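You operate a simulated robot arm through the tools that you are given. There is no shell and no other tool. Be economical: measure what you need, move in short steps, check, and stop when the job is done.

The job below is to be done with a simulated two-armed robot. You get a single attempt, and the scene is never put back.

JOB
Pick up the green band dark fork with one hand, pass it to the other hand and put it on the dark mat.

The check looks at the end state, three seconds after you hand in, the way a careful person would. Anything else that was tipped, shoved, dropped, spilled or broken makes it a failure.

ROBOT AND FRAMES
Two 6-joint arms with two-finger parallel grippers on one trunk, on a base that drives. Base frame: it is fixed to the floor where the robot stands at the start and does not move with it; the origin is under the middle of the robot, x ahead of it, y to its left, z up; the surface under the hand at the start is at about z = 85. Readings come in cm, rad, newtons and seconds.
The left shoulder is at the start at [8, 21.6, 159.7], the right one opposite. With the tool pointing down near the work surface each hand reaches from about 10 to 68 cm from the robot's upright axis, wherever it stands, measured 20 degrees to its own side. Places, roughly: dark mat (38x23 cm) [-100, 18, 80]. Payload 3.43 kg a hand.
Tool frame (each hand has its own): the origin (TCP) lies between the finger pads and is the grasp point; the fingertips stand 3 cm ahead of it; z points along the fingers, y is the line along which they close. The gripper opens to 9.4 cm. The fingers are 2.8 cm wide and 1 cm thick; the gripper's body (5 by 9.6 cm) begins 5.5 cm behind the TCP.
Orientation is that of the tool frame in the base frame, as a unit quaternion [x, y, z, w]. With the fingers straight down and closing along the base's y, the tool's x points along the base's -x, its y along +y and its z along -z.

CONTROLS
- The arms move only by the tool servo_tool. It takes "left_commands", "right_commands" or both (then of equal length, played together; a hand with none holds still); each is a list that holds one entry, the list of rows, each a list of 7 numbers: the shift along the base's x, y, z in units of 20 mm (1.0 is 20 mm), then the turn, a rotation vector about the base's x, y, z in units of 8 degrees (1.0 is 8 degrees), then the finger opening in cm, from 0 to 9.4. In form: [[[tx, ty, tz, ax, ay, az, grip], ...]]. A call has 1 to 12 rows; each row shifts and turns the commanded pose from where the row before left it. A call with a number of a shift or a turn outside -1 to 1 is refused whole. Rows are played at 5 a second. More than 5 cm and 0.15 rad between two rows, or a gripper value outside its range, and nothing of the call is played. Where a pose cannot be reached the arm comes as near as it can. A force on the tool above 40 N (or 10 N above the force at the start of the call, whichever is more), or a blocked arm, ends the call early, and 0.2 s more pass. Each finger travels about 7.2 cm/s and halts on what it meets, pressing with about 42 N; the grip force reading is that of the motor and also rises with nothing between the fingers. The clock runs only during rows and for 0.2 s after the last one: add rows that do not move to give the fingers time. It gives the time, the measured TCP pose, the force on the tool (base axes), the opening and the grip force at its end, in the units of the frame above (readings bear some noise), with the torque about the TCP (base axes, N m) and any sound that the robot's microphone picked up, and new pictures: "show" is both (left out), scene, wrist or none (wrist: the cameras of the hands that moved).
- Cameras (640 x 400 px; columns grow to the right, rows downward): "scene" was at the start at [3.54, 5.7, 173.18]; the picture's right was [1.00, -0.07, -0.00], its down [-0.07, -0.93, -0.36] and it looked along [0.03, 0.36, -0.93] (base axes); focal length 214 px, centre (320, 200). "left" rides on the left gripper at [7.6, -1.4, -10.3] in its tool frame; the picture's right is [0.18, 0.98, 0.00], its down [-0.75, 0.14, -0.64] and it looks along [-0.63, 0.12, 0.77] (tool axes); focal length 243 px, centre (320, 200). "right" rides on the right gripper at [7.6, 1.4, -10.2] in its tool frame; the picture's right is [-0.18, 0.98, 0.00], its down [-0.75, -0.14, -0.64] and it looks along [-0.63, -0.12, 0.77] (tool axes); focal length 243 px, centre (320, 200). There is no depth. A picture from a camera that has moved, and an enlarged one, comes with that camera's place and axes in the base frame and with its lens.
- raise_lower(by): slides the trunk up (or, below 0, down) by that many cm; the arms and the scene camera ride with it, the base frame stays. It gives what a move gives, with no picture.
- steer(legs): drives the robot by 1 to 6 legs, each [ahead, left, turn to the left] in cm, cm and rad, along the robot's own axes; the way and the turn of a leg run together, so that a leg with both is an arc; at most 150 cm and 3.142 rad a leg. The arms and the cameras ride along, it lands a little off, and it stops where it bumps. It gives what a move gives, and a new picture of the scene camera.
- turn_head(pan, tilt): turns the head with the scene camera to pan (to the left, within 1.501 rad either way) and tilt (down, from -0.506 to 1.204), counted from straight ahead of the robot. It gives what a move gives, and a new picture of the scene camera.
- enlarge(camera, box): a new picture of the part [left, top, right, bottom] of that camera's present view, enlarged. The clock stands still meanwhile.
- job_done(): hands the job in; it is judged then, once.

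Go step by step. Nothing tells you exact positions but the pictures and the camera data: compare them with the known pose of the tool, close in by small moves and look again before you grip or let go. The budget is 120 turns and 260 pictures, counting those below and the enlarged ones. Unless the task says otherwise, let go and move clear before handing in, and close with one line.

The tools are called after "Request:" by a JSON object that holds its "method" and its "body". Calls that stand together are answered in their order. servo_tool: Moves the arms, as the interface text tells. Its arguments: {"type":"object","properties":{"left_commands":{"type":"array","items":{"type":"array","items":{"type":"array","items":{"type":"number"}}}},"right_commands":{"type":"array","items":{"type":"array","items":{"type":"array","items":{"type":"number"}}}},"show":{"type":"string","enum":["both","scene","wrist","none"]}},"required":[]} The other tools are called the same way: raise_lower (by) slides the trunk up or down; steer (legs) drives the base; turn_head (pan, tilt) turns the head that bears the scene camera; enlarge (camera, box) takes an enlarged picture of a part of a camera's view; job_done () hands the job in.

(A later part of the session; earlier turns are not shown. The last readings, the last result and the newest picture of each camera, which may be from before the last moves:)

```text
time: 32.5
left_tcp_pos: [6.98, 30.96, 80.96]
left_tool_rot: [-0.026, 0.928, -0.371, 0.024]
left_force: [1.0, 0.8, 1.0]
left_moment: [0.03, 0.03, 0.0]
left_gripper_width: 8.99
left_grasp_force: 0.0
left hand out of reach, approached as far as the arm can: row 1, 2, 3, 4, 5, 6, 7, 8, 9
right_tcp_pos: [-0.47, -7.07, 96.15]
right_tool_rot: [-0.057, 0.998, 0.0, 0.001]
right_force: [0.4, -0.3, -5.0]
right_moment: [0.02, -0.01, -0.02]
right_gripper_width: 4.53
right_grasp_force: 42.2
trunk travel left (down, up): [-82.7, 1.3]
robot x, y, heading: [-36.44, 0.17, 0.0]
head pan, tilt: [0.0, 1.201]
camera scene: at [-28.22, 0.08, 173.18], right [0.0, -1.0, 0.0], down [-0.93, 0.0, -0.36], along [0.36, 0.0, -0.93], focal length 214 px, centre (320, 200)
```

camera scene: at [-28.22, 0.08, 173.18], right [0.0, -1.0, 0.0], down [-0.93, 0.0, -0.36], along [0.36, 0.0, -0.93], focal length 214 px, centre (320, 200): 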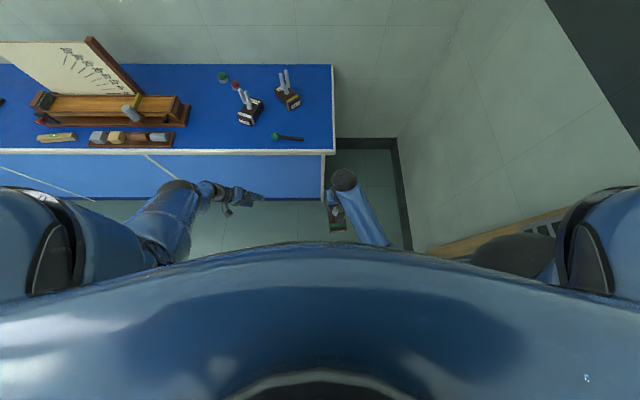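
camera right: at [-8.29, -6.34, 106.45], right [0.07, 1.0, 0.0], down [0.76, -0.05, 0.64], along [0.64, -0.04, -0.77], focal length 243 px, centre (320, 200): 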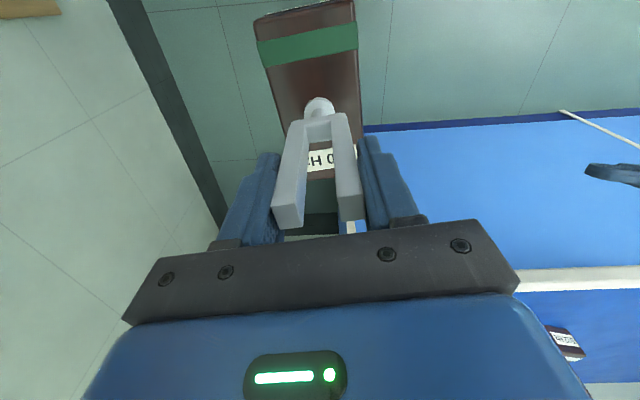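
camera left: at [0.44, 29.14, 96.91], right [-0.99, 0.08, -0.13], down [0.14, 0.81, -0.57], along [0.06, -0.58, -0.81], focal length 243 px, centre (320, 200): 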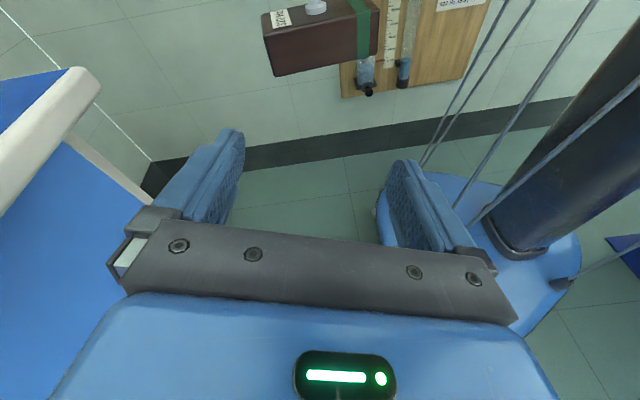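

Request:
{"method": "servo_tool", "body": {"left_commands": [[[0, 0, 0.6, 0.373, -0.83, -0.418, 9], [0, 0, 0.6, 0.373, -0.83, -0.418, 9], [0, 0, 0.6, 0.373, -0.83, -0.418, 9], [0, 0, 0.6, 0.373, -0.83, -0.418, 9], [0, 0, 0.6, 0.373, -0.83, -0.418, 9], [0, 0, 0.6, 0.373, -0.83, -0.418, 9], [0, 0, 0.6, 0.373, -0.83, -0.418, 9], [0, 0, 0.3, 0.373, -0.83, -0.418, 9], [0, 0, 0, 0, 0, 0, 9]]], "right_commands": [[[0, 0, 0, 0, 0, -0.5, 2], [0, 0, 0, 0, 0, -0.8, 2], [0, 0, 0, 0, 0, -0.9, 2], [0, 0, 0, 0, 0, -0.9, 2], [0, 0, 0, 0, 0, -0.9, 2], [0, 0, 0, 0, 0, -0.9, 2], [0, 0, 0, 0, 0, -0.9, 2], [0, 0, 0, 0, 0, -0.65, 2], [0, 0, 0, 0, 0, 0, 2]]], "show": "both"}}

```text
time: 34.5
left_tcp_pos: [13.15, 35.57, 80.03]
left_tool_rot: [0.35, 0.855, -0.149, 0.353]
left_force: [0.4, 0.7, -0.4]
left_moment: [0.01, 0.03, 0.01]
left_gripper_width: 9.0
left_grasp_force: 0.2
left hand out of reach, approached as far as the arm can: row 1, 2, 3, 4, 5, 6, 7, 8
right_tcp_pos: [-0.48, -6.81, 96.1]
right_tool_rot: [0.384, 0.923, 0.0, 0.001]
right_force: [0.0, -0.1, -5.0]
right_moment: [-0.02, -0.05, -0.03]
right_gripper_width: 4.53
right_grasp_force: 41.9
trunk travel left (down, up): [-82.7, 1.3]
robot x, y, heading: [-36.96, -0.18, 0.005]
head pan, tilt: [0.0, 1.201]
camera scene: at [-28.21, 0.08, 173.18], right [0.0, -1.0, 0.0], down [-0.93, 0.0, -0.36], along [0.36, 0.0, -0.93], focal length 214 px, centre (320, 200)
camera right: at [-4.82, -0.4, 106.42], right [0.83, 0.56, 0.0], down [0.43, -0.63, 0.64], along [0.36, -0.53, -0.77], focal length 243 px, centre (320, 200)
camera left: at [3.22, 43.46, 81.93], right [0.6, 0.79, -0.14], down [0.16, 0.05, 0.99], along [0.78, -0.61, -0.1], focal length 243 px, centre (320, 200)
```

scene: 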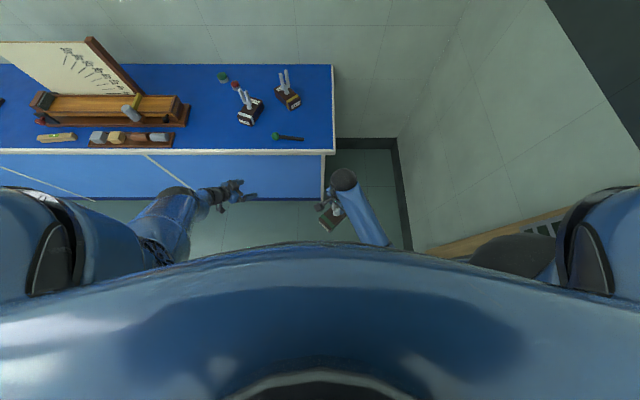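
right: 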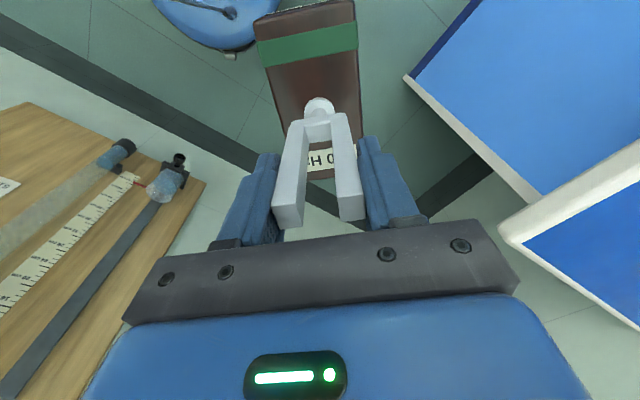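
left: 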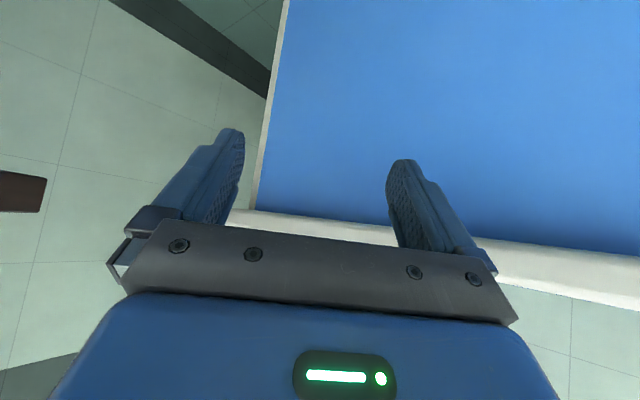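

Request:
{"method": "servo_tool", "body": {"left_commands": [[[0, -1, 0, 0, 0, 0, 9], [0, -1, 0, 0, 0, 0, 9], [0, -1, 0, 0, 0, 0, 9], [0, -1, 0, 0, 0, 0, 9], [0, -1, 0, 0, 0, 0, 9], [0, -1, 0, 0, 0, 0, 9], [0, -1, 0, 0, 0, 0, 9], [0, 0, 0, 0, 0, 0, 9]]], "show": "scene"}}

```text
time: 36.3
left_tcp_pos: [15.12, 22.5, 76.95]
left_tool_rot: [0.349, 0.855, -0.149, 0.352]
left_force: [0.2, 0.0, 0.1]
left_moment: [0.01, 0.0, -0.01]
left_gripper_width: 8.97
left_grasp_force: 0.0
left hand out of reach, approached as far as the arm can: row 1, 2, 3, 4, 5, 6, 7
right_tcp_pos: [-0.41, -6.81, 96.23]
right_tool_rot: [0.383, 0.924, 0.0, 0.001]
right_force: [0.7, 0.1, -3.8]
right_moment: [0.03, 0.03, 0.0]
right_gripper_width: 4.53
right_grasp_force: 41.9
trunk travel left (down, up): [-82.7, 1.3]
robot x, y, heading: [-37.1, -0.01, 0.005]
head pan, tilt: [0.0, 1.201]
camera scene: at [-28.21, 0.08, 173.18], right [0.0, -1.0, 0.0], down [-0.93, 0.0, -0.36], along [0.36, 0.0, -0.93], focal length 214 px, centre (320, 200)
```

scene: 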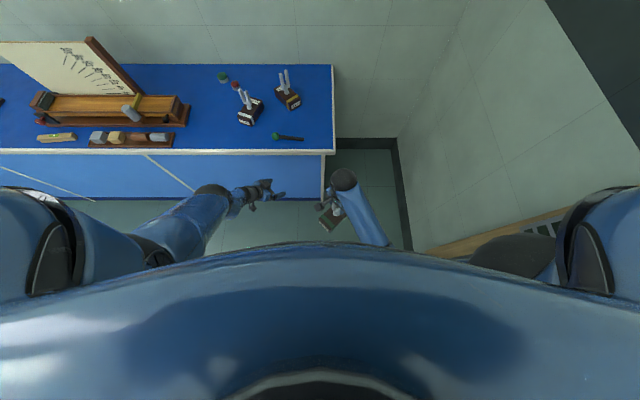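

The left hand now has the 45° tilt, and it seems to work only well out and low. I'll move it further toward −y out there and see whether it becomes fully reachable.

Request:
{"method": "servo_tool", "body": {"left_commands": [[[0.3, -1, -0.2, 0, 0, 0, 9], [0.3, -1, -0.2, 0, 0, 0, 9], [0.3, -1, -0.2, 0, 0, 0, 9], [0.3, -1, 0, 0, 0, 0, 9], [0.3, -1, 0, 0, 0, 0, 9], [0, -1, 0, 0, 0, 0, 9], [0, 0, 0, 0, 0, 0, 9]]], "show": "scene"}}

```text
time: 37.9
left_tcp_pos: [17.25, 11.04, 76.77]
left_tool_rot: [0.349, 0.856, -0.148, 0.351]
left_force: [0.1, 0.5, 0.2]
left_moment: [0.0, 0.0, -0.02]
left_gripper_width: 8.99
left_grasp_force: 0.0
left hand out of reach, approached as far as the arm can: row 2, 3, 5
right_tcp_pos: [-0.26, -6.84, 96.21]
right_tool_rot: [0.383, 0.924, -0.001, 0.0]
right_force: [-0.2, 0.5, -2.6]
right_moment: [0.0, -0.03, 0.03]
right_gripper_width: 4.56
right_grasp_force: 42.1
trunk travel left (down, up): [-82.7, 1.3]
robot x, y, heading: [-36.9, 0.19, -0.001]
head pan, tilt: [0.0, 1.201]
camera scene: at [-28.18, 0.1, 173.18], right [0.0, -1.0, 0.0], down [-0.93, 0.0, -0.36], along [0.36, 0.0, -0.93], focal length 214 px, centre (320, 200)
```

scene: 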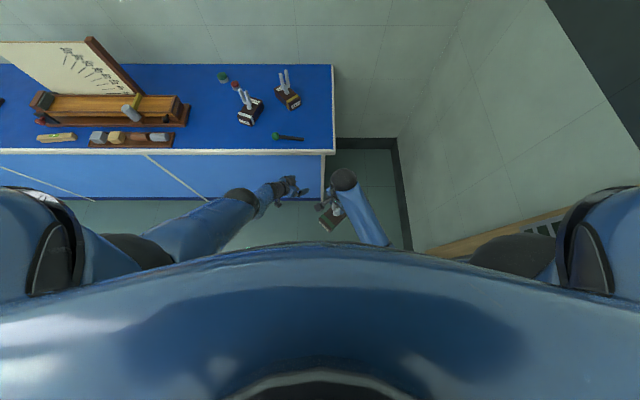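

Request:
{"method": "servo_tool", "body": {"left_commands": [[[0, 0, 0, 0.66, 0.66, 0, 9], [0, 0, 0, 0.66, 0.66, 0, 9], [-0.5, 0, 0.5, 0, 0, 0, 9], [-1, 0, 1, 0, 0, 0, 9], [-1, 0, 1, 0, 0, 0, 9], [-1, 0, 1, 0, 0, 0, 9], [0, 0, 0, 0, 0, 0, 9], [0, 0, 0, 0, 0, 0, 9]]], "show": "scene"}}

```text
time: 39.7
left_tcp_pos: [10.56, 11.08, 83.39]
left_tool_rot: [0.365, 0.895, -0.101, 0.237]
left_force: [0.4, -0.1, -0.1]
left_moment: [0.0, 0.01, 0.03]
left_gripper_width: 8.98
left_grasp_force: 0.1
left hand out of reach, approached as far as the arm can: row 1, 3
right_tcp_pos: [-0.27, -6.83, 96.01]
right_tool_rot: [0.382, 0.924, -0.001, 0.001]
right_force: [0.5, -0.7, -4.1]
right_moment: [-0.01, 0.02, 0.01]
right_gripper_width: 4.56
right_grasp_force: 42.1
trunk travel left (down, up): [-82.7, 1.3]
robot x, y, heading: [-36.83, -0.1, 0.0]
head pan, tilt: [0.0, 1.201]
camera scene: at [-28.11, 0.04, 173.17], right [0.0, -1.0, 0.0], down [-0.93, 0.0, -0.36], along [0.36, 0.0, -0.93], focal length 214 px, centre (320, 200)
```

scene: 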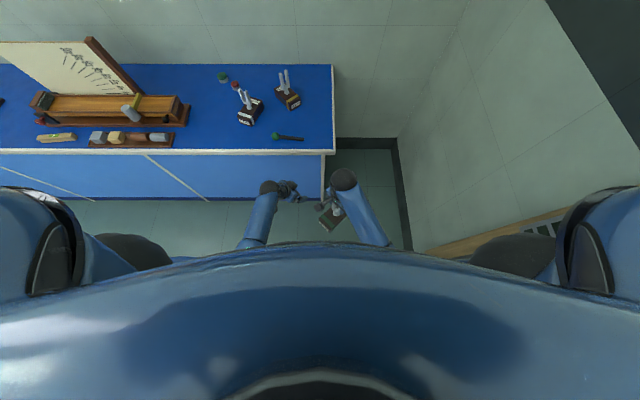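

With a 30° tilt the left arm moves freely. Now bring the left to a pre-grasp behind the green-band end of the box, then shift the right hand 8 cm ahead.

Request:
{"method": "servo_tool", "body": {"left_commands": [[[-0.5, 0, 0.7, 0, 0, 0, 9.4], [-1, 0, 0.7, 0, 0, 0, 9.4], [-1, 0, 0.7, 0, 0, 0, 9.4], [-1, 0, 0.7, 0, 0, 0, 9.4], [-1, 0, 0.6, 0, 0, 0, 9.4], [-0.6, 0, 0, 0, 0, 0, 9.4], [0, 0, 0, 0, 0, 0, 9.4]]], "show": "none"}}

Request:
{"method": "servo_tool", "body": {"right_commands": [[[0.5, 0, 0, 0, 0, 0, 2], [1, 0, 0, 0, 0, 0, 2], [1, 0, 0, 0, 0, 0, 2], [1, 0, 0, 0, 0, 0, 2], [0.5, 0, 0, 0, 0, 0, 2], [0, 0, 0, 0, 0, 0, 2], [0, 0, 0, 0, 0, 0, 2]]], "show": "wrist"}}

Request:
{"method": "enlarge", "body": {"camera": "left", "box": [0, 0, 640, 400]}}

```text
time: 41.3
left_tcp_pos: [0.25, 10.99, 90.11]
left_tool_rot: [0.366, 0.894, -0.101, 0.237]
left_force: [-0.4, 0.1, -0.5]
left_moment: [-0.03, 0.02, 0.0]
left_gripper_width: 9.38
left_grasp_force: 0.1
right_tcp_pos: [-0.47, -6.86, 96.12]
right_tool_rot: [0.382, 0.924, -0.001, 0.0]
right_force: [-0.4, -0.1, -3.9]
right_moment: [-0.02, -0.01, -0.02]
right_gripper_width: 4.56
right_grasp_force: 42.0
trunk travel left (down, up): [-82.7, 1.3]
robot x, y, heading: [-37.19, 0.19, -0.001]
head pan, tilt: [0.0, 1.201]
```

```text
time: 42.9
left_tcp_pos: [0.06, 10.92, 90.1]
left_tool_rot: [0.365, 0.894, -0.101, 0.237]
left_force: [0.6, -0.7, 0.2]
left_moment: [0.01, -0.02, 0.0]
left_gripper_width: 9.4
left_grasp_force: 0.0
right_tcp_pos: [7.64, -6.92, 96.12]
right_tool_rot: [0.383, 0.924, 0.0, 0.001]
right_force: [0.2, 0.0, -3.6]
right_moment: [-0.02, -0.03, 0.0]
right_gripper_width: 4.54
right_grasp_force: 42.0
trunk travel left (down, up): [-82.7, 1.3]
robot x, y, heading: [-37.01, -0.29, 0.007]
head pan, tilt: [0.0, 1.201]
camera right: at [3.24, -0.4, 106.41], right [0.82, 0.57, 0.0], down [0.43, -0.63, 0.64], along [0.36, -0.53, -0.77], focal length 243 px, centre (320, 200)
```

right: 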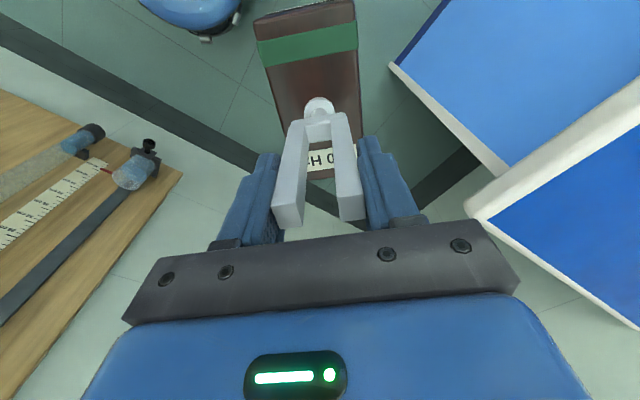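

```text
1.00 times, centred on (320, 200) of left (not enlarged: the box is as wide or as high as the picture)
camera zoom: at [-9.16, 18.21, 95.25], right [0.57, 0.81, -0.1], down [0.34, -0.13, 0.93], along [0.74, -0.57, -0.35], focal length 243 px, centre (320, 200)
```

zoom: 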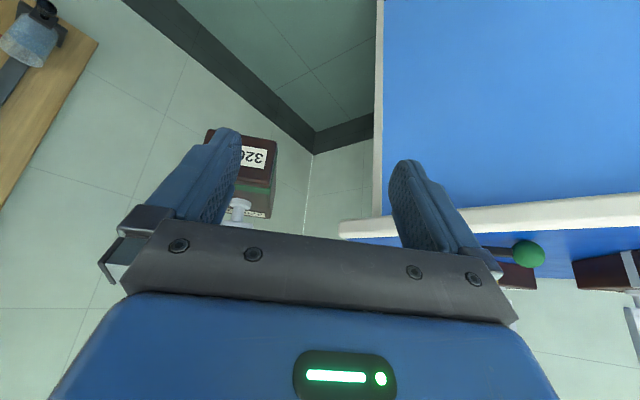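

Request:
{"method": "servo_tool", "body": {"left_commands": [[[0, -0.6, 0, 0, 0, 0, 9.4], [0, -1, 0, 0, 0, 0, 9.4], [0, -1, 0, 0, 0, 0, 9.4], [0, -1, 0, 0, 0, 0, 9.4], [0.2, -1, 0, 0, 0, 0, 9.4], [0.4, -1, 0, 0, 0, 0, 9.4], [0, 0, 0, 0, 0, 0, 9.4]]], "show": "wrist"}}

Request:
{"method": "enlarge", "body": {"camera": "right", "box": [200, 0, 440, 150]}}

```text
time: 44.5
left_tcp_pos: [1.37, -0.21, 90.28]
left_tool_rot: [0.365, 0.895, -0.1, 0.238]
left_force: [0.8, -0.1, 0.6]
left_moment: [-0.03, 0.0, 0.0]
left_gripper_width: 9.41
left_grasp_force: 0.1
right_tcp_pos: [7.68, -6.8, 96.24]
right_tool_rot: [0.383, 0.924, -0.001, 0.001]
right_force: [0.1, 0.7, -3.2]
right_moment: [0.01, 0.01, 0.04]
right_gripper_width: 4.55
right_grasp_force: 41.6
trunk travel left (down, up): [-82.7, 1.3]
robot x, y, heading: [-36.62, 0.03, 0.0]
head pan, tilt: [0.0, 1.201]
camera left: at [-7.93, 6.94, 95.41], right [0.57, 0.81, -0.1], down [0.34, -0.13, 0.93], along [0.74, -0.57, -0.35], focal length 243 px, centre (320, 200)
```

left: 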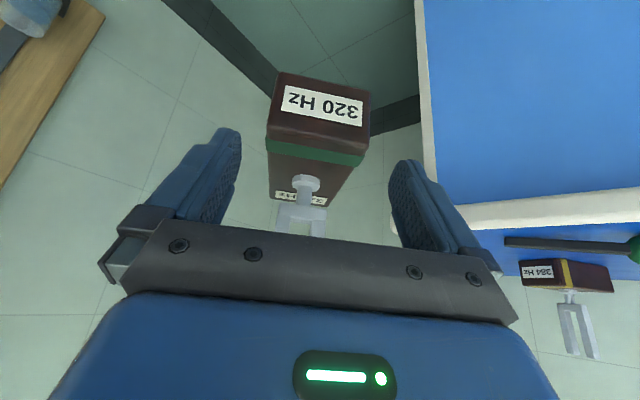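

```text
2.67 times, centred on (320, 75) of right
camera zoom: at [3.24, -0.39, 106.41], right [0.82, 0.57, 0.0], down [0.43, -0.63, 0.64], along [0.36, -0.53, -0.77], focal length 647 px, centre (320, 533)
```

zoom: 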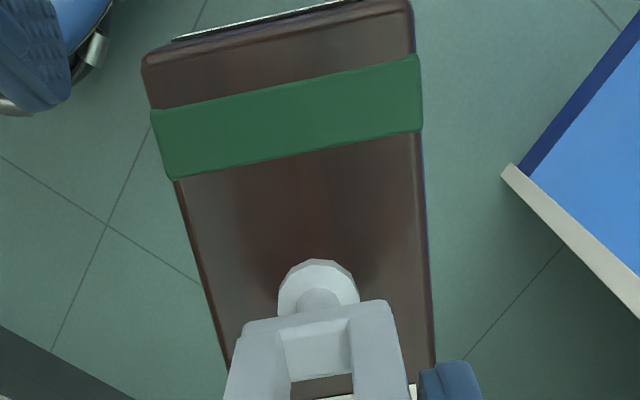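

The box end sits centred between the left fingers. Advancing along the left tool axis to the grasp point.

Request:
{"method": "servo_tool", "body": {"left_commands": [[[0.3, -0.33, -0.75, 0, 0, 0, 9.4], [0.3, -0.33, -0.75, 0, 0, 0, 9.4], [0.3, -0.33, -0.75, 0, 0, 0, 9.4], [0.3, -0.33, -0.75, 0, 0, 0, 9.4], [0.3, -0.33, -0.77, 0, 0, 0, 9.4], [0, 0, 0, 0, 0, 0, 9.4]]], "show": "wrist"}}

Request:
{"method": "enlarge", "body": {"camera": "right", "box": [200, 0, 440, 150]}}

```text
time: 45.9
left_tcp_pos: [4.61, -3.51, 82.45]
left_tool_rot: [0.364, 0.895, -0.1, 0.238]
left_force: [-0.6, -0.5, -1.4]
left_moment: [0.02, 0.01, 0.04]
left_gripper_width: 9.39
left_grasp_force: 0.0
right_tcp_pos: [7.73, -6.79, 96.06]
right_tool_rot: [0.383, 0.924, -0.001, 0.001]
right_force: [0.5, -0.6, -3.8]
right_moment: [0.0, 0.0, 0.02]
right_gripper_width: 4.56
right_grasp_force: 41.3
trunk travel left (down, up): [-82.7, 1.3]
robot x, y, heading: [-37.07, -0.29, 0.002]
head pan, tilt: [0.0, 1.201]
camera left: at [-4.72, 3.66, 87.69], right [0.58, 0.81, -0.1], down [0.34, -0.13, 0.93], along [0.74, -0.57, -0.35], focal length 243 px, centre (320, 200)
```

left: 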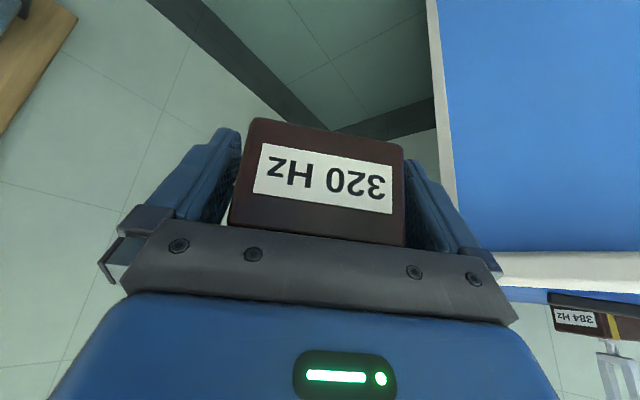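

```text
2.67 times, centred on (320, 75) of right
camera zoom: at [3.23, -0.39, 106.41], right [0.82, 0.57, 0.0], down [0.43, -0.63, 0.64], along [0.36, -0.53, -0.77], focal length 647 px, centre (320, 533)
```

zoom: 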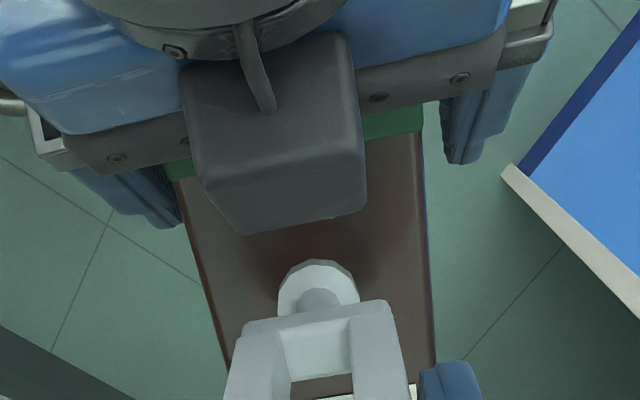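

Well centred and no contact force. Closing the left hand on the box end.

Request:
{"method": "servo_tool", "body": {"left_commands": [[[0, 0, 0, 0, 0, 0, 8.4], [0, 0, 0, 0, 0, 0, 7.8], [0, 0, 0, 0, 0, 0, 7.2], [0, 0, 0, 0, 0, 0, 6.6], [0, 0, 0, 0, 0, 0, 6], [0, 0, 0, 0, 0, 0, 5], [0, 0, 0, 0, 0, 0, 4.5], [0, 0, 0, 0, 0, 0, 4.5]]], "show": "wrist"}}

```text
time: 47.7
left_tcp_pos: [4.58, -3.68, 82.52]
left_tool_rot: [0.366, 0.894, -0.1, 0.237]
left_force: [-7.4, -8.9, 3.4]
left_moment: [1.08, -0.79, -0.55]
left_gripper_width: 7.63
left_grasp_force: 41.9
right_tcp_pos: [7.77, -6.77, 96.17]
right_tool_rot: [0.382, 0.924, 0.001, 0.001]
right_force: [7.3, 8.7, -6.3]
right_moment: [0.12, -0.27, 0.03]
right_gripper_width: 4.52
right_grasp_force: 42.5
trunk travel left (down, up): [-82.7, 1.3]
robot x, y, heading: [-36.67, 0.15, 0.006]
head pan, tilt: [0.0, 1.201]
camera left: at [-4.72, 3.67, 87.7], right [0.58, 0.81, -0.1], down [0.34, -0.13, 0.93], along [0.74, -0.57, -0.35], focal length 243 px, centre (320, 200)
```

left: 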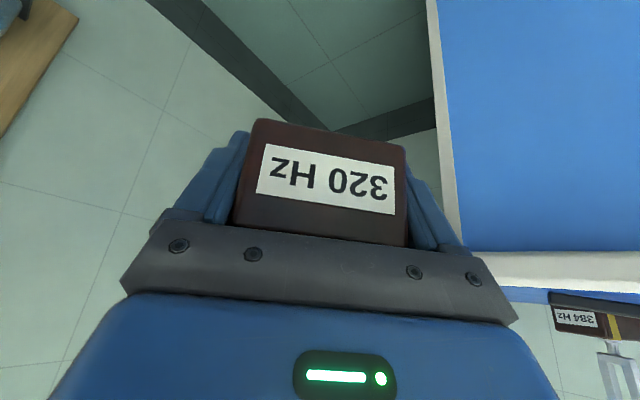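

Gripped at 7.6 cm; I'll relieve the small sideways stress, then open the right hand and raise it.

Request:
{"method": "servo_tool", "body": {"left_commands": [[[-0.04, -0.04, 0, 0, 0, 0, 4.5], [0, 0, 0, 0, 0, 0, 4.5]]], "show": "none"}}

Request:
{"method": "servo_tool", "body": {"right_commands": [[[0, 0, 0, 0, 0, 0, 4.6], [0, 0, 0, 0, 0, 0, 5.2], [0, 0, 0, 0, 0, 0, 6.5], [0, 0, 0, 0, 0, 0, 8], [0, 0, 0, 0, 0, 0, 8.6], [0, 0, 0, 0, 0, 0, 8.6], [0, 0, 0, 0, 0, 0, 8.6]]], "left_commands": [[[0, 0, 0, 0, 0, 0, 4.5], [0, 0, 0, 0, 0, 0, 4.5], [0, 0, 0, 0, 0, 0, 4.5], [0, 0, 0, 0, 0, 0, 4.5], [0, 0, 0, 0, 0, 0, 4.5], [0, 0, 0, 0, 0, 0, 4.5], [0, 0, 0, 0, 0, 0, 4.5]]], "show": "wrist"}}

```text
time: 48.3
left_tcp_pos: [4.58, -3.5, 82.52]
left_tool_rot: [0.365, 0.895, -0.099, 0.237]
left_force: [2.2, -6.2, -4.7]
left_moment: [0.45, 0.27, -0.51]
left_gripper_width: 7.63
left_grasp_force: 41.7
right_tcp_pos: [7.69, -6.83, 96.15]
right_tool_rot: [0.382, 0.924, 0.0, 0.0]
right_force: [-2.9, 6.0, 3.8]
right_moment: [0.53, 0.28, 0.46]
right_gripper_width: 4.55
right_grasp_force: 42.1
trunk travel left (down, up): [-82.7, 1.3]
robot x, y, heading: [-36.7, -0.29, 0.001]
head pan, tilt: [0.0, 1.201]
```

```text
time: 49.9
left_tcp_pos: [4.49, -3.61, 82.58]
left_tool_rot: [0.365, 0.895, -0.1, 0.237]
left_force: [-0.1, -0.4, 0.8]
left_moment: [0.09, 0.1, 0.0]
left_gripper_width: 7.62
left_grasp_force: 42.4
right_tcp_pos: [7.6, -6.92, 96.26]
right_tool_rot: [0.382, 0.924, 0.0, 0.001]
right_force: [-0.1, 0.0, 0.5]
right_moment: [-0.01, 0.02, -0.01]
right_gripper_width: 8.6
right_grasp_force: 0.0
trunk travel left (down, up): [-82.7, 1.3]
robot x, y, heading: [-36.95, 0.09, -0.001]
head pan, tilt: [0.0, 1.201]
camera right: at [3.25, -0.4, 106.41], right [0.82, 0.57, 0.0], down [0.43, -0.63, 0.64], along [0.36, -0.53, -0.77], focal length 243 px, centre (320, 200)
camera left: at [-4.83, 3.59, 87.73], right [0.57, 0.81, -0.1], down [0.34, -0.13, 0.93], along [0.74, -0.57, -0.35], focal length 243 px, centre (320, 200)
```

right: 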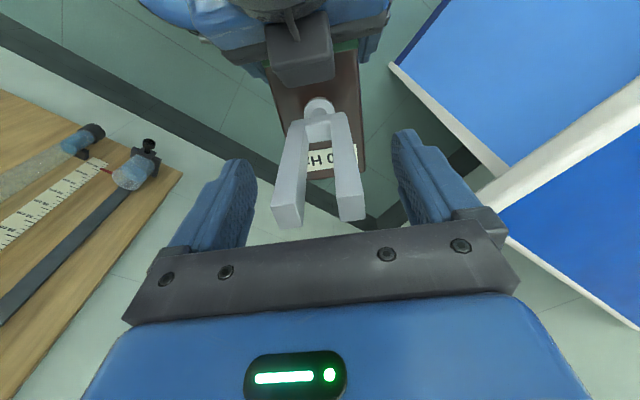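
left: 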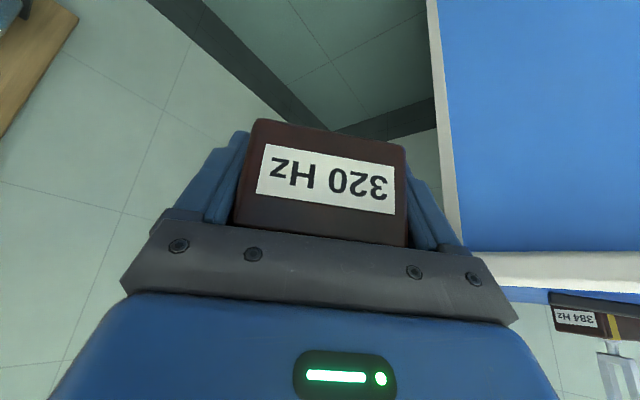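

The left hand now holds the fork firmly, level. Raising the right hand off the tines and moving it out to the right.

Request:
{"method": "servo_tool", "body": {"right_commands": [[[0, 0, 0.5, 0, 0, 0, 8.6], [0, 0, 1, 0, 0, 0, 8.6], [0, 0, 1, 0, 0, 0, 8.6], [0, 0, 1, 0, 0, 0, 8.6], [0, 0, 0.5, 0, 0, 0, 8.6], [0, 0, 0, 0, 0, 0, 8.6]]], "show": "wrist"}}

```text
time: 51.3
left_tcp_pos: [4.6, -3.48, 82.56]
left_tool_rot: [0.365, 0.895, -0.1, 0.238]
left_force: [0.8, 0.8, 0.2]
left_moment: [0.09, 0.11, 0.01]
left_gripper_width: 7.63
left_grasp_force: 41.8
right_tcp_pos: [7.71, -6.87, 104.07]
right_tool_rot: [0.383, 0.924, 0.001, 0.002]
right_force: [-0.2, 0.3, -0.7]
right_moment: [-0.01, -0.03, 0.01]
right_gripper_width: 8.6
right_grasp_force: 0.1
trunk travel left (down, up): [-82.7, 1.3]
robot x, y, heading: [-36.94, -0.01, -0.001]
head pan, tilt: [0.0, 1.201]
camera right: at [3.27, -0.44, 114.31], right [0.82, 0.57, 0.0], down [0.43, -0.63, 0.64], along [0.37, -0.53, -0.77], focal length 243 px, centre (320, 200)
```

right: 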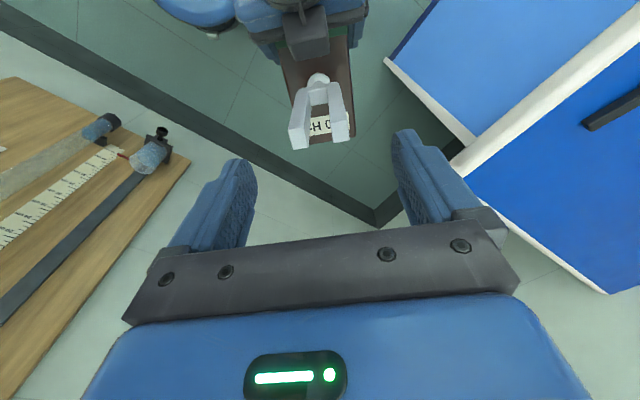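

Request:
{"method": "servo_tool", "body": {"right_commands": [[[0, -0.5, 0, 0, 0, 0, 8.6], [0, -1, 0, 0, 0, 0, 8.6], [0, -1, 0, 0, 0, 0, 8.6], [0, -1, 0, 0, 0, 0, 8.6], [0, -1, 0, 0, 0, 0, 8], [0, -0.5, 0, 0, 0, 0, 6], [0, 0, 0, 0, 0, 0, 4], [0, 0, 0, 0, 0, 0, 3], [0, 0, 0, 0, 0, 0, 3], [0, 0, 0, 0, 0, 0, 3], [0, 0, 0, 0, 0, 0, 3]]], "left_commands": [[[0, 0, 0, 0, 0, 0, 4.5], [0, 0, 0, 0, 0, 0, 4.5], [0, 0, 0, 0, 0, 0, 4.5], [0, 0, 0, 0, 0, 0, 4.5], [0, 0, 0, 0, 0, 0, 4.5], [0, 0, 0.4, 0, 0, 0, 4.5], [0, 0, 1, 0, 0, 0, 4.5], [0, 0, 1, 0, 0, 0, 4.5], [0, 0, 1, 0, 0, 0, 4.5], [0, 0, 0.6, 0, 0, 0, 4.5], [0, 0, 0, 0, 0, 0, 4.5]]], "show": "none"}}

Request:
{"method": "turn_head", "body": {"pan": 1.5, "tilt": 0.7}}

Request:
{"method": "turn_head", "body": {"pan": -1.5, "tilt": 0.7}}

```text
time: 53.7
left_tcp_pos: [4.52, -3.61, 90.67]
left_tool_rot: [0.365, 0.895, -0.1, 0.238]
left_force: [0.5, 0.0, -3.4]
left_moment: [0.1, 0.09, -0.01]
left_gripper_width: 7.63
left_grasp_force: 41.9
right_tcp_pos: [7.54, -16.9, 103.36]
right_tool_rot: [0.383, 0.924, 0.0, 0.002]
right_force: [-0.1, 0.5, -0.6]
right_moment: [-0.01, 0.0, 0.02]
right_gripper_width: 3.01
right_grasp_force: 0.1
right hand out of reach, approached as far as the arm can: row 3
trunk travel left (down, up): [-82.7, 1.3]
robot x, y, heading: [-36.92, 0.01, -0.001]
head pan, tilt: [0.0, 1.201]
```

```text
time: 55.3
left_tcp_pos: [4.52, -3.72, 90.64]
left_tool_rot: [0.365, 0.895, -0.1, 0.237]
left_force: [0.1, 0.4, -3.3]
left_moment: [0.1, 0.13, 0.03]
left_gripper_width: 7.6
left_grasp_force: 41.8
right_tcp_pos: [7.65, -16.94, 103.43]
right_tool_rot: [0.382, 0.924, 0.001, 0.002]
right_force: [-0.6, 0.1, -0.1]
right_moment: [-0.02, 0.0, -0.01]
right_gripper_width: 3.02
right_grasp_force: 0.0
trunk travel left (down, up): [-82.7, 1.3]
robot x, y, heading: [-36.95, 0.13, 0.004]
head pan, tilt: [1.499, 0.7]
camera scene: at [-33.2, 8.52, 176.78], right [1.0, -0.07, 0.0], down [-0.05, -0.64, -0.76], along [0.05, 0.76, -0.64], focal length 214 px, centre (320, 200)
```

scene: 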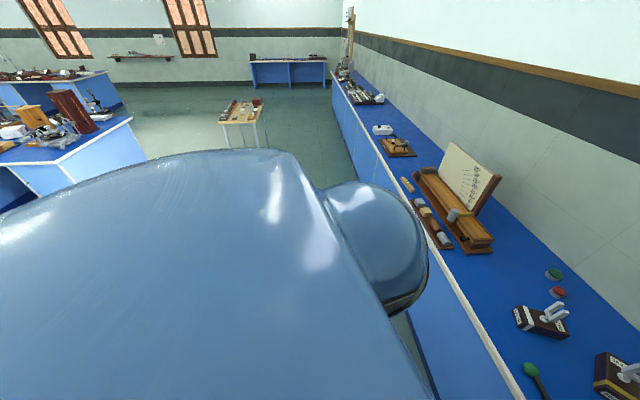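

```text
time: 57.9
left_tcp_pos: [4.52, -3.78, 90.64]
left_tool_rot: [0.366, 0.894, -0.1, 0.237]
left_force: [-0.5, -0.5, -4.0]
left_moment: [0.11, 0.12, 0.02]
left_gripper_width: 7.63
left_grasp_force: 41.1
right_tcp_pos: [7.62, -16.88, 103.45]
right_tool_rot: [0.383, 0.924, 0.001, 0.003]
right_force: [0.2, 0.0, 0.0]
right_moment: [0.01, 0.01, 0.0]
right_gripper_width: 2.99
right_grasp_force: 0.1
trunk travel left (down, up): [-82.7, 1.3]
robot x, y, heading: [-36.97, -0.09, 0.004]
head pan, tilt: [-1.499, 0.7]
camera scene: at [-33.16, -8.42, 176.78], right [-1.0, -0.07, 0.0], down [-0.05, 0.64, -0.76], along [0.06, -0.76, -0.64], focal length 214 px, centre (320, 200)
```

scene: 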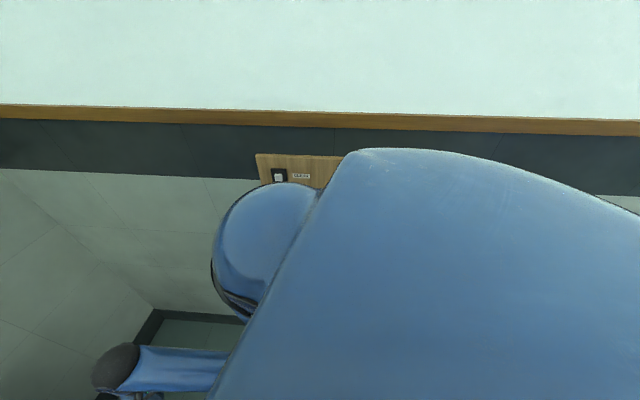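

The fork rides well in the left hand. I'll turn the robot 90° to the left and look toward the mat.

Request:
{"method": "steer", "body": {"legs": [[0, 0, 1.57]]}}

Request:
{"method": "turn_head", "body": {"pan": 1.5, "tilt": 0.7}}

Request:
{"method": "turn_head", "body": {"pan": 0.9, "tilt": 0.6}}

```text
time: 62.1
left_tcp_pos: [-32.81, 41.33, 90.61]
left_tool_rot: [-0.369, 0.893, 0.095, 0.24]
left_force: [0.0, -0.1, -3.6]
left_moment: [-0.1, 0.15, 0.03]
left_gripper_width: 7.61
left_grasp_force: 42.3
right_tcp_pos: [-19.68, 44.26, 103.46]
right_tool_rot: [-0.378, 0.926, 0.001, 0.002]
right_force: [-0.1, 0.1, 0.3]
right_moment: [-0.01, 0.02, 0.02]
right_gripper_width: 3.0
right_grasp_force: 0.1
trunk travel left (down, up): [-82.7, 1.3]
robot x, y, heading: [-37.17, -0.03, 1.563]
head pan, tilt: [-1.499, 0.7]
camera scene: at [-28.32, 3.66, 176.77], right [0.06, -1.0, 0.0], down [-0.64, -0.04, -0.76], along [0.76, 0.05, -0.64], focal length 214 px, centre (320, 200)
```

scene: 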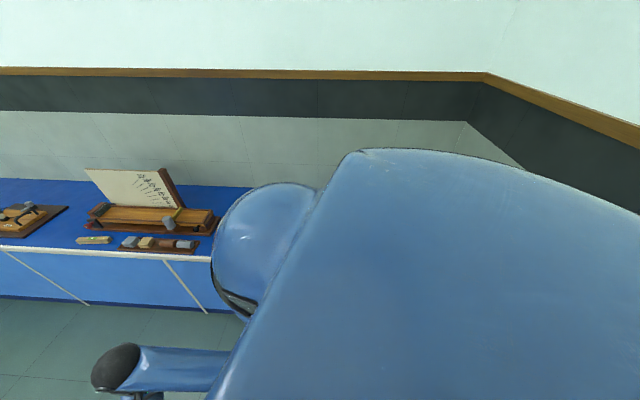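

```text
time: 64.7
left_tcp_pos: [-32.84, 41.24, 90.66]
left_tool_rot: [-0.369, 0.893, 0.096, 0.24]
left_force: [-0.1, -0.5, -3.8]
left_moment: [-0.11, 0.11, 0.0]
left_gripper_width: 7.61
left_grasp_force: 41.7
right_tcp_pos: [-19.62, 44.38, 103.49]
right_tool_rot: [-0.378, 0.926, 0.002, 0.001]
right_force: [0.5, 0.0, 0.6]
right_moment: [-0.01, -0.01, -0.01]
right_gripper_width: 3.0
right_grasp_force: 0.0
trunk travel left (down, up): [-82.7, 1.3]
robot x, y, heading: [-36.73, 0.37, 1.557]
head pan, tilt: [1.499, 0.7]
camera scene: at [-45.29, 3.83, 176.78], right [0.08, 1.0, 0.0], down [0.64, -0.05, -0.77], along [-0.76, 0.06, -0.64], focal length 214 px, centre (320, 200)
```

scene: 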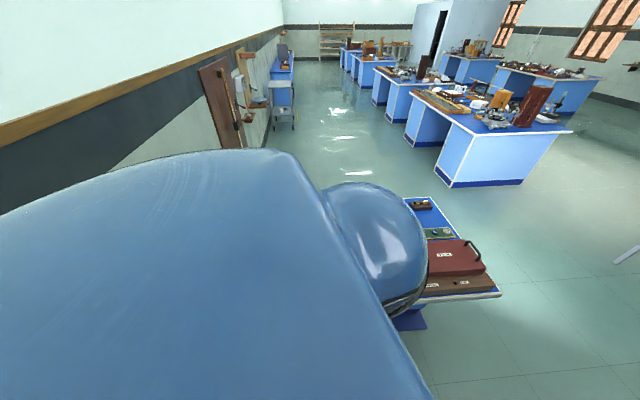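

```text
time: 65.7
left_tcp_pos: [-32.79, 41.37, 90.63]
left_tool_rot: [-0.369, 0.893, 0.095, 0.239]
left_force: [0.2, -0.5, -3.9]
left_moment: [-0.12, 0.05, -0.01]
left_gripper_width: 7.61
left_grasp_force: 42.0
right_tcp_pos: [-19.64, 44.44, 103.53]
right_tool_rot: [-0.378, 0.926, 0.002, 0.002]
right_force: [0.2, -0.2, -0.6]
right_moment: [-0.03, 0.0, 0.01]
right_gripper_width: 3.02
right_grasp_force: 0.0
trunk travel left (down, up): [-82.7, 1.3]
robot x, y, heading: [-37.02, 0.01, 1.562]
head pan, tilt: [0.901, 0.6]
camera scene: at [-43.71, 8.69, 177.64], right [0.63, 0.78, 0.0], down [0.44, -0.36, -0.82], along [-0.64, 0.52, -0.57], focal length 214 px, centre (320, 200)
```

scene: 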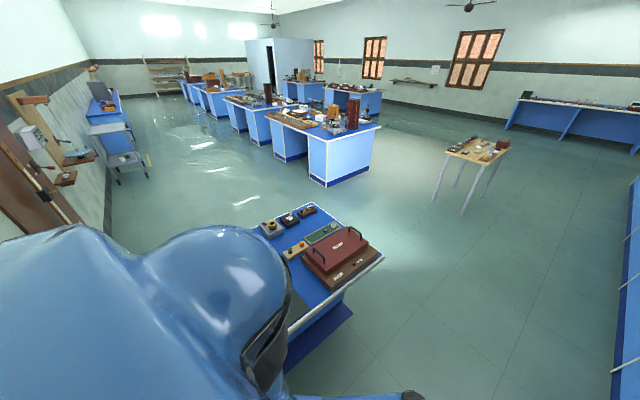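

A small blue bench lies behind, near edge about x = −87; the mat is hidden by the shoulder. I'll shift a little toward +x and turn the rest of the way to face it.

Request:
{"method": "steer", "body": {"legs": [[0, -10, 0], [0, 0, 1.57]]}}

Request:
{"method": "turn_head", "body": {"pan": 0, "tilt": 0.8}}

```text
time: 70.7
left_tcp_pos: [-68.49, 3.26, 90.55]
left_tool_rot: [0.896, -0.362, -0.238, -0.099]
left_force: [-0.3, -0.3, -3.0]
left_moment: [-0.1, -0.16, 0.0]
left_gripper_width: 7.61
left_grasp_force: 41.9
right_tcp_pos: [-71.69, 16.35, 103.46]
right_tool_rot: [0.925, -0.38, -0.002, 0.001]
right_force: [0.7, -0.1, -0.2]
right_moment: [0.0, 0.0, -0.01]
right_gripper_width: 3.01
right_grasp_force: 0.0
trunk travel left (down, up): [-82.7, 1.3]
robot x, y, heading: [-26.94, 0.27, -3.13]
head pan, tilt: [0.901, 0.6]
camera scene: at [-35.46, -6.99, 177.64], right [-0.79, 0.61, 0.0], down [0.35, 0.45, -0.83], along [-0.51, -0.65, -0.56], focal length 214 px, centre (320, 200)
```

scene: 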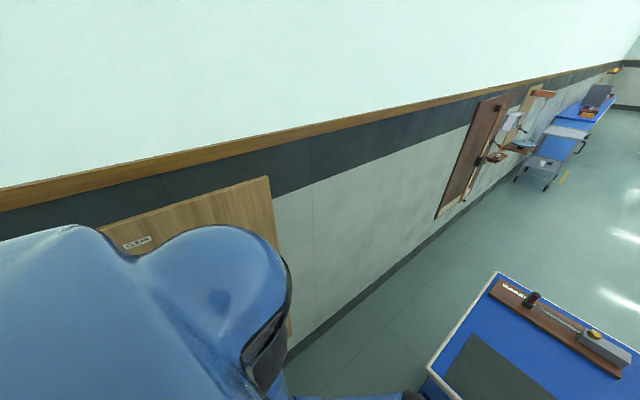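

```text
time: 71.9
left_tcp_pos: [-68.66, 3.22, 90.57]
left_tool_rot: [0.896, -0.361, -0.238, -0.099]
left_force: [-0.2, -0.3, -3.5]
left_moment: [-0.11, -0.1, 0.01]
left_gripper_width: 7.63
left_grasp_force: 41.7
right_tcp_pos: [-71.78, 16.44, 103.32]
right_tool_rot: [0.925, -0.38, -0.002, 0.0]
right_force: [0.6, 0.2, 0.2]
right_moment: [0.01, -0.01, -0.04]
right_gripper_width: 3.01
right_grasp_force: 0.1
trunk travel left (down, up): [-82.7, 1.3]
robot x, y, heading: [-27.53, -0.16, -3.129]
head pan, tilt: [0.0, 0.799]
camera scene: at [-38.1, -0.11, 175.95], right [-0.01, 1.0, 0.0], down [0.72, 0.01, -0.7], along [-0.7, -0.01, -0.72], focal length 214 px, centre (320, 200)
```

scene: 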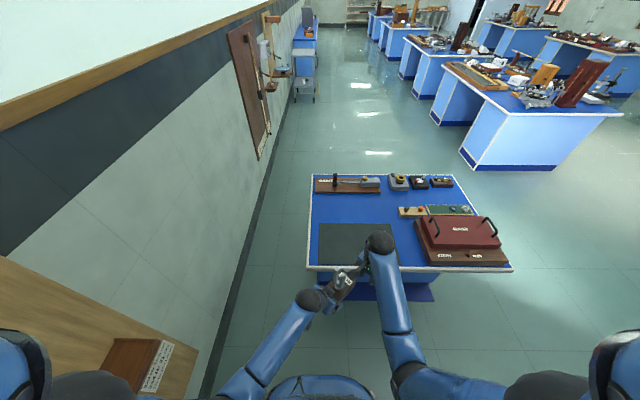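

The mat is in plain view, roughly x −88…−111, y −1…37, empty. I'll shift the robot 15 cm to its right and drive ahead 26 cm so that the fork hangs over it.

Request:
{"method": "steer", "body": {"legs": [[0, -15, 0], [18, 0, 0]]}}

```text
time: 74.3
left_tcp_pos: [-86.17, 18.24, 90.8]
left_tool_rot: [0.895, -0.362, -0.239, -0.099]
left_force: [0.5, 0.0, -3.9]
left_moment: [-0.11, -0.11, 0.01]
left_gripper_width: 7.64
left_grasp_force: 42.3
right_tcp_pos: [-89.43, 31.26, 103.65]
right_tool_rot: [0.926, -0.378, -0.002, 0.001]
right_force: [0.1, 0.4, -0.2]
right_moment: [-0.02, 0.01, 0.01]
right_gripper_width: 2.99
right_grasp_force: 0.2
trunk travel left (down, up): [-82.7, 1.3]
robot x, y, heading: [-45.2, 15.05, -3.132]
head pan, tilt: [0.0, 0.799]
camera scene: at [-55.44, 14.91, 175.99], right [-0.01, 1.0, 0.0], down [0.71, 0.01, -0.7], along [-0.7, -0.01, -0.71], focal length 214 px, centre (320, 200)
```

scene: 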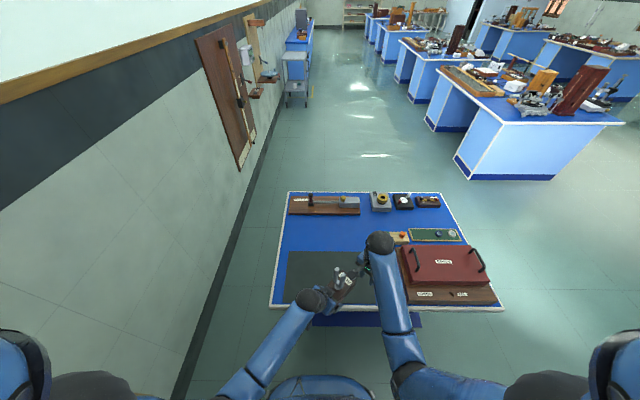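

Request:
{"method": "steer", "body": {"legs": [[9, 4, 0]]}}

Request:
{"method": "enlarge", "body": {"camera": "scene", "box": [230, 200, 470, 350]}}

Request:
{"method": "enlarge", "body": {"camera": "left", "box": [0, 0, 640, 400]}}

```text
time: 75.5
left_tcp_pos: [-94.67, 14.36, 90.88]
left_tool_rot: [0.895, -0.363, -0.241, -0.097]
left_force: [0.6, 0.2, -3.6]
left_moment: [-0.1, -0.07, 0.0]
left_gripper_width: 7.63
left_grasp_force: 42.4
right_tcp_pos: [-98.05, 27.65, 103.58]
right_tool_rot: [0.926, -0.378, -0.004, 0.003]
right_force: [0.7, 0.0, 0.4]
right_moment: [-0.06, 0.01, -0.01]
right_gripper_width: 2.97
right_grasp_force: 0.0
trunk travel left (down, up): [-82.7, 1.3]
robot x, y, heading: [-53.95, 10.71, -3.129]
head pan, tilt: [0.0, 0.799]
camera scene: at [-63.79, 11.32, 176.04], right [-0.01, 1.0, 0.0], down [0.71, 0.01, -0.7], along [-0.7, -0.01, -0.71], focal length 214 px, centre (320, 200)
```

scene: 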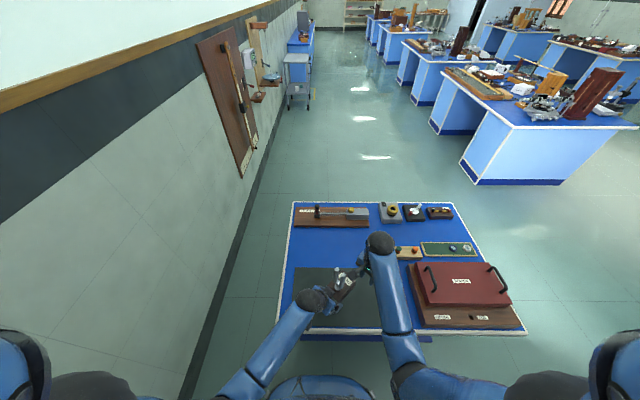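

```text
2.67 times, centred on (350, 275) of scene
camera zoom: at [-63.79, 11.32, 176.04], right [-0.01, 1.0, 0.0], down [0.71, 0.01, -0.7], along [-0.7, -0.01, -0.71], focal length 572 px, centre (240, 0)
```

zoom: 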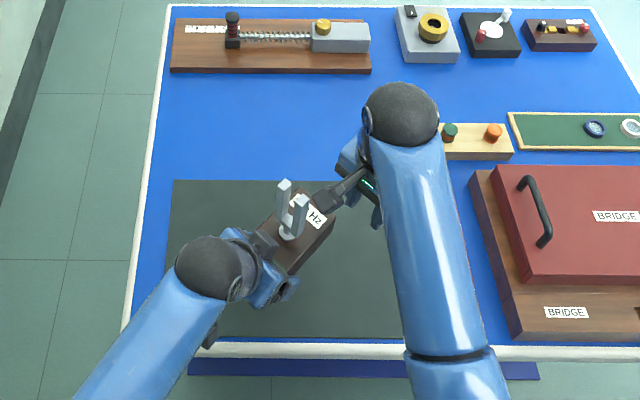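

```text
1.00 times, centred on (320, 200) of left (not enlarged: the box is as wide or as high as the picture)
camera zoom: at [-85.31, 7.2, 95.94], right [-0.57, -0.82, -0.09], down [-0.34, 0.13, 0.93], along [-0.75, 0.56, -0.35], focal length 243 px, centre (320, 200)
```

zoom: 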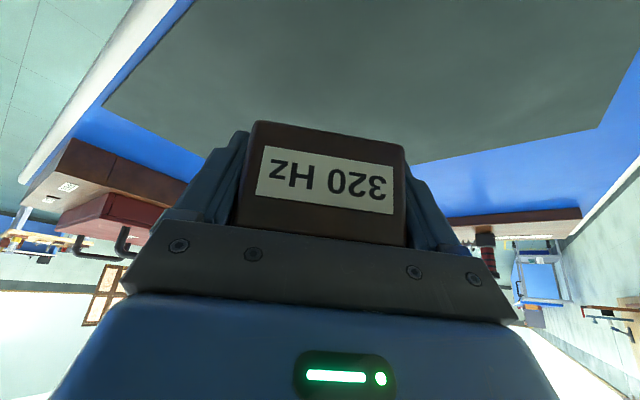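

The fork hangs over the middle of the mat, about (−98, 17.6), with ample margins. Lowering 5 cm, then creeping.

Request:
{"method": "servo_tool", "body": {"left_commands": [[[0, 0, -0.5, 0, 0, 0, 4.5], [0, 0, -0.8, 0, 0, 0, 4.5], [0, 0, -0.8, 0, 0, 0, 4.5], [0, 0, -0.4, 0, 0, 0, 4.5], [0, 0, 0, 0, 0, 0, 4.5]]], "show": "wrist"}}

```text
time: 76.7
left_tcp_pos: [-95.24, 14.09, 85.69]
left_tool_rot: [0.896, -0.362, -0.238, -0.1]
left_force: [0.5, 0.9, -3.5]
left_moment: [-0.1, -0.07, -0.01]
left_gripper_width: 7.6
left_grasp_force: 42.2
right_tcp_pos: [-98.52, 27.16, 103.34]
right_tool_rot: [0.926, -0.379, -0.002, 0.001]
right_force: [-0.8, -0.4, 0.6]
right_moment: [0.0, 0.02, -0.01]
right_gripper_width: 3.0
right_grasp_force: 0.1
trunk travel left (down, up): [-82.7, 1.3]
robot x, y, heading: [-53.71, 10.92, -3.133]
head pan, tilt: [0.0, 0.799]
camera left: at [-85.91, 6.97, 90.81], right [-0.57, -0.82, -0.1], down [-0.34, 0.13, 0.93], along [-0.75, 0.56, -0.35], focal length 243 px, centre (320, 200)
```

left: 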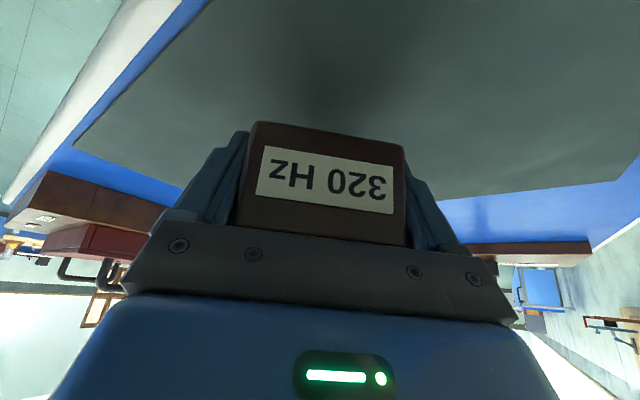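

Request:
{"method": "servo_tool", "body": {"left_commands": [[[0, 0, -0.12, 0, 0, 0, 4.5], [0, 0, -0.12, 0, 0, 0, 4.5], [0, 0, -0.12, 0, 0, 0, 4.5], [0, 0, -0.12, 0, 0, 0, 4.5], [0, 0, -0.12, 0, 0, 0, 4.5], [0, 0, 0, 0, 0, 0, 4.5]]], "show": "wrist"}}

```text
time: 78.1
left_tcp_pos: [-95.16, 14.07, 84.3]
left_tool_rot: [0.896, -0.361, -0.237, -0.1]
left_force: [-0.9, 0.5, -3.9]
left_moment: [-0.12, -0.15, 0.02]
left_gripper_width: 7.63
left_grasp_force: 41.9
right_tcp_pos: [-98.64, 27.19, 103.36]
right_tool_rot: [0.926, -0.379, -0.001, 0.001]
right_force: [-0.8, 0.2, 0.5]
right_moment: [0.02, -0.02, -0.02]
right_gripper_width: 3.02
right_grasp_force: 0.0
trunk travel left (down, up): [-82.7, 1.3]
robot x, y, heading: [-53.6, 10.69, -3.132]
head pan, tilt: [0.0, 0.799]
camera left: at [-85.78, 6.89, 89.52], right [-0.57, -0.82, -0.1], down [-0.34, 0.13, 0.93], along [-0.75, 0.56, -0.35], focal length 243 px, centre (320, 200)
```

left: 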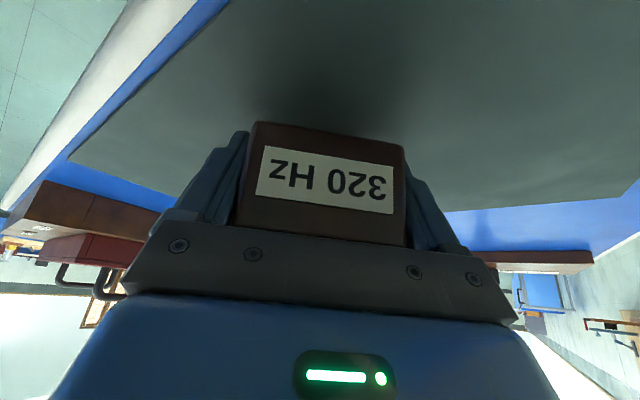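

Request:
{"method": "servo_tool", "body": {"left_commands": [[[0, 0, -0.08, 0, 0, 0, 4.5], [0, 0, -0.08, 0, 0, 0, 4.5], [0, 0, -0.08, 0, 0, 0, 4.5], [0, 0, -0.08, 0, 0, 0, 4.5], [0, 0, 0, 0, 0, 0, 4.5]]], "show": "wrist"}}

```text
time: 79.3
left_tcp_pos: [-95.14, 14.05, 83.62]
left_tool_rot: [0.896, -0.361, -0.238, -0.1]
left_force: [0.9, -0.4, -2.2]
left_moment: [-0.19, -0.09, 0.04]
left_gripper_width: 7.62
left_grasp_force: 41.9
right_tcp_pos: [-98.52, 27.26, 103.38]
right_tool_rot: [0.925, -0.379, 0.0, 0.0]
right_force: [0.2, 0.8, -0.1]
right_moment: [0.0, -0.01, 0.0]
right_gripper_width: 2.99
right_grasp_force: 0.1
trunk travel left (down, up): [-82.7, 1.3]
robot x, y, heading: [-53.89, 10.69, -3.127]
head pan, tilt: [0.0, 0.799]
camera left: at [-85.84, 6.96, 88.87], right [-0.57, -0.82, -0.1], down [-0.34, 0.13, 0.93], along [-0.75, 0.56, -0.35], focal length 243 px, centre (320, 200)
```

left: 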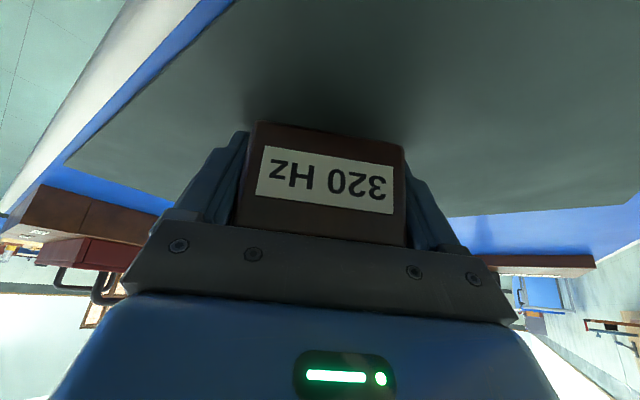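

Force begins to change (−2.2 N), so the box is about at the mat. A few more tiny steps.

Request:
{"method": "servo_tool", "body": {"left_commands": [[[0, 0, -0.05, 0, 0, 0, 4.5], [0, 0, -0.05, 0, 0, 0, 4.5], [0, 0, 0, 0, 0, 0, 4.5]]], "show": "none"}}

```text
time: 80.1
left_tcp_pos: [-95.24, 14.04, 83.7]
left_tool_rot: [0.895, -0.362, -0.24, -0.1]
left_force: [-0.7, -5.1, 13.8]
left_moment: [-0.78, 0.42, 0.04]
left_gripper_width: 7.61
left_grasp_force: 41.7
right_tcp_pos: [-98.45, 27.12, 103.48]
right_tool_rot: [0.926, -0.379, -0.002, 0.0]
right_force: [-0.2, 0.2, 0.0]
right_moment: [-0.02, 0.0, 0.01]
right_gripper_width: 3.0
right_grasp_force: 0.1
trunk travel left (down, up): [-82.7, 1.3]
robot x, y, heading: [-53.51, 10.52, -3.131]
head pan, tilt: [0.0, 0.799]
```

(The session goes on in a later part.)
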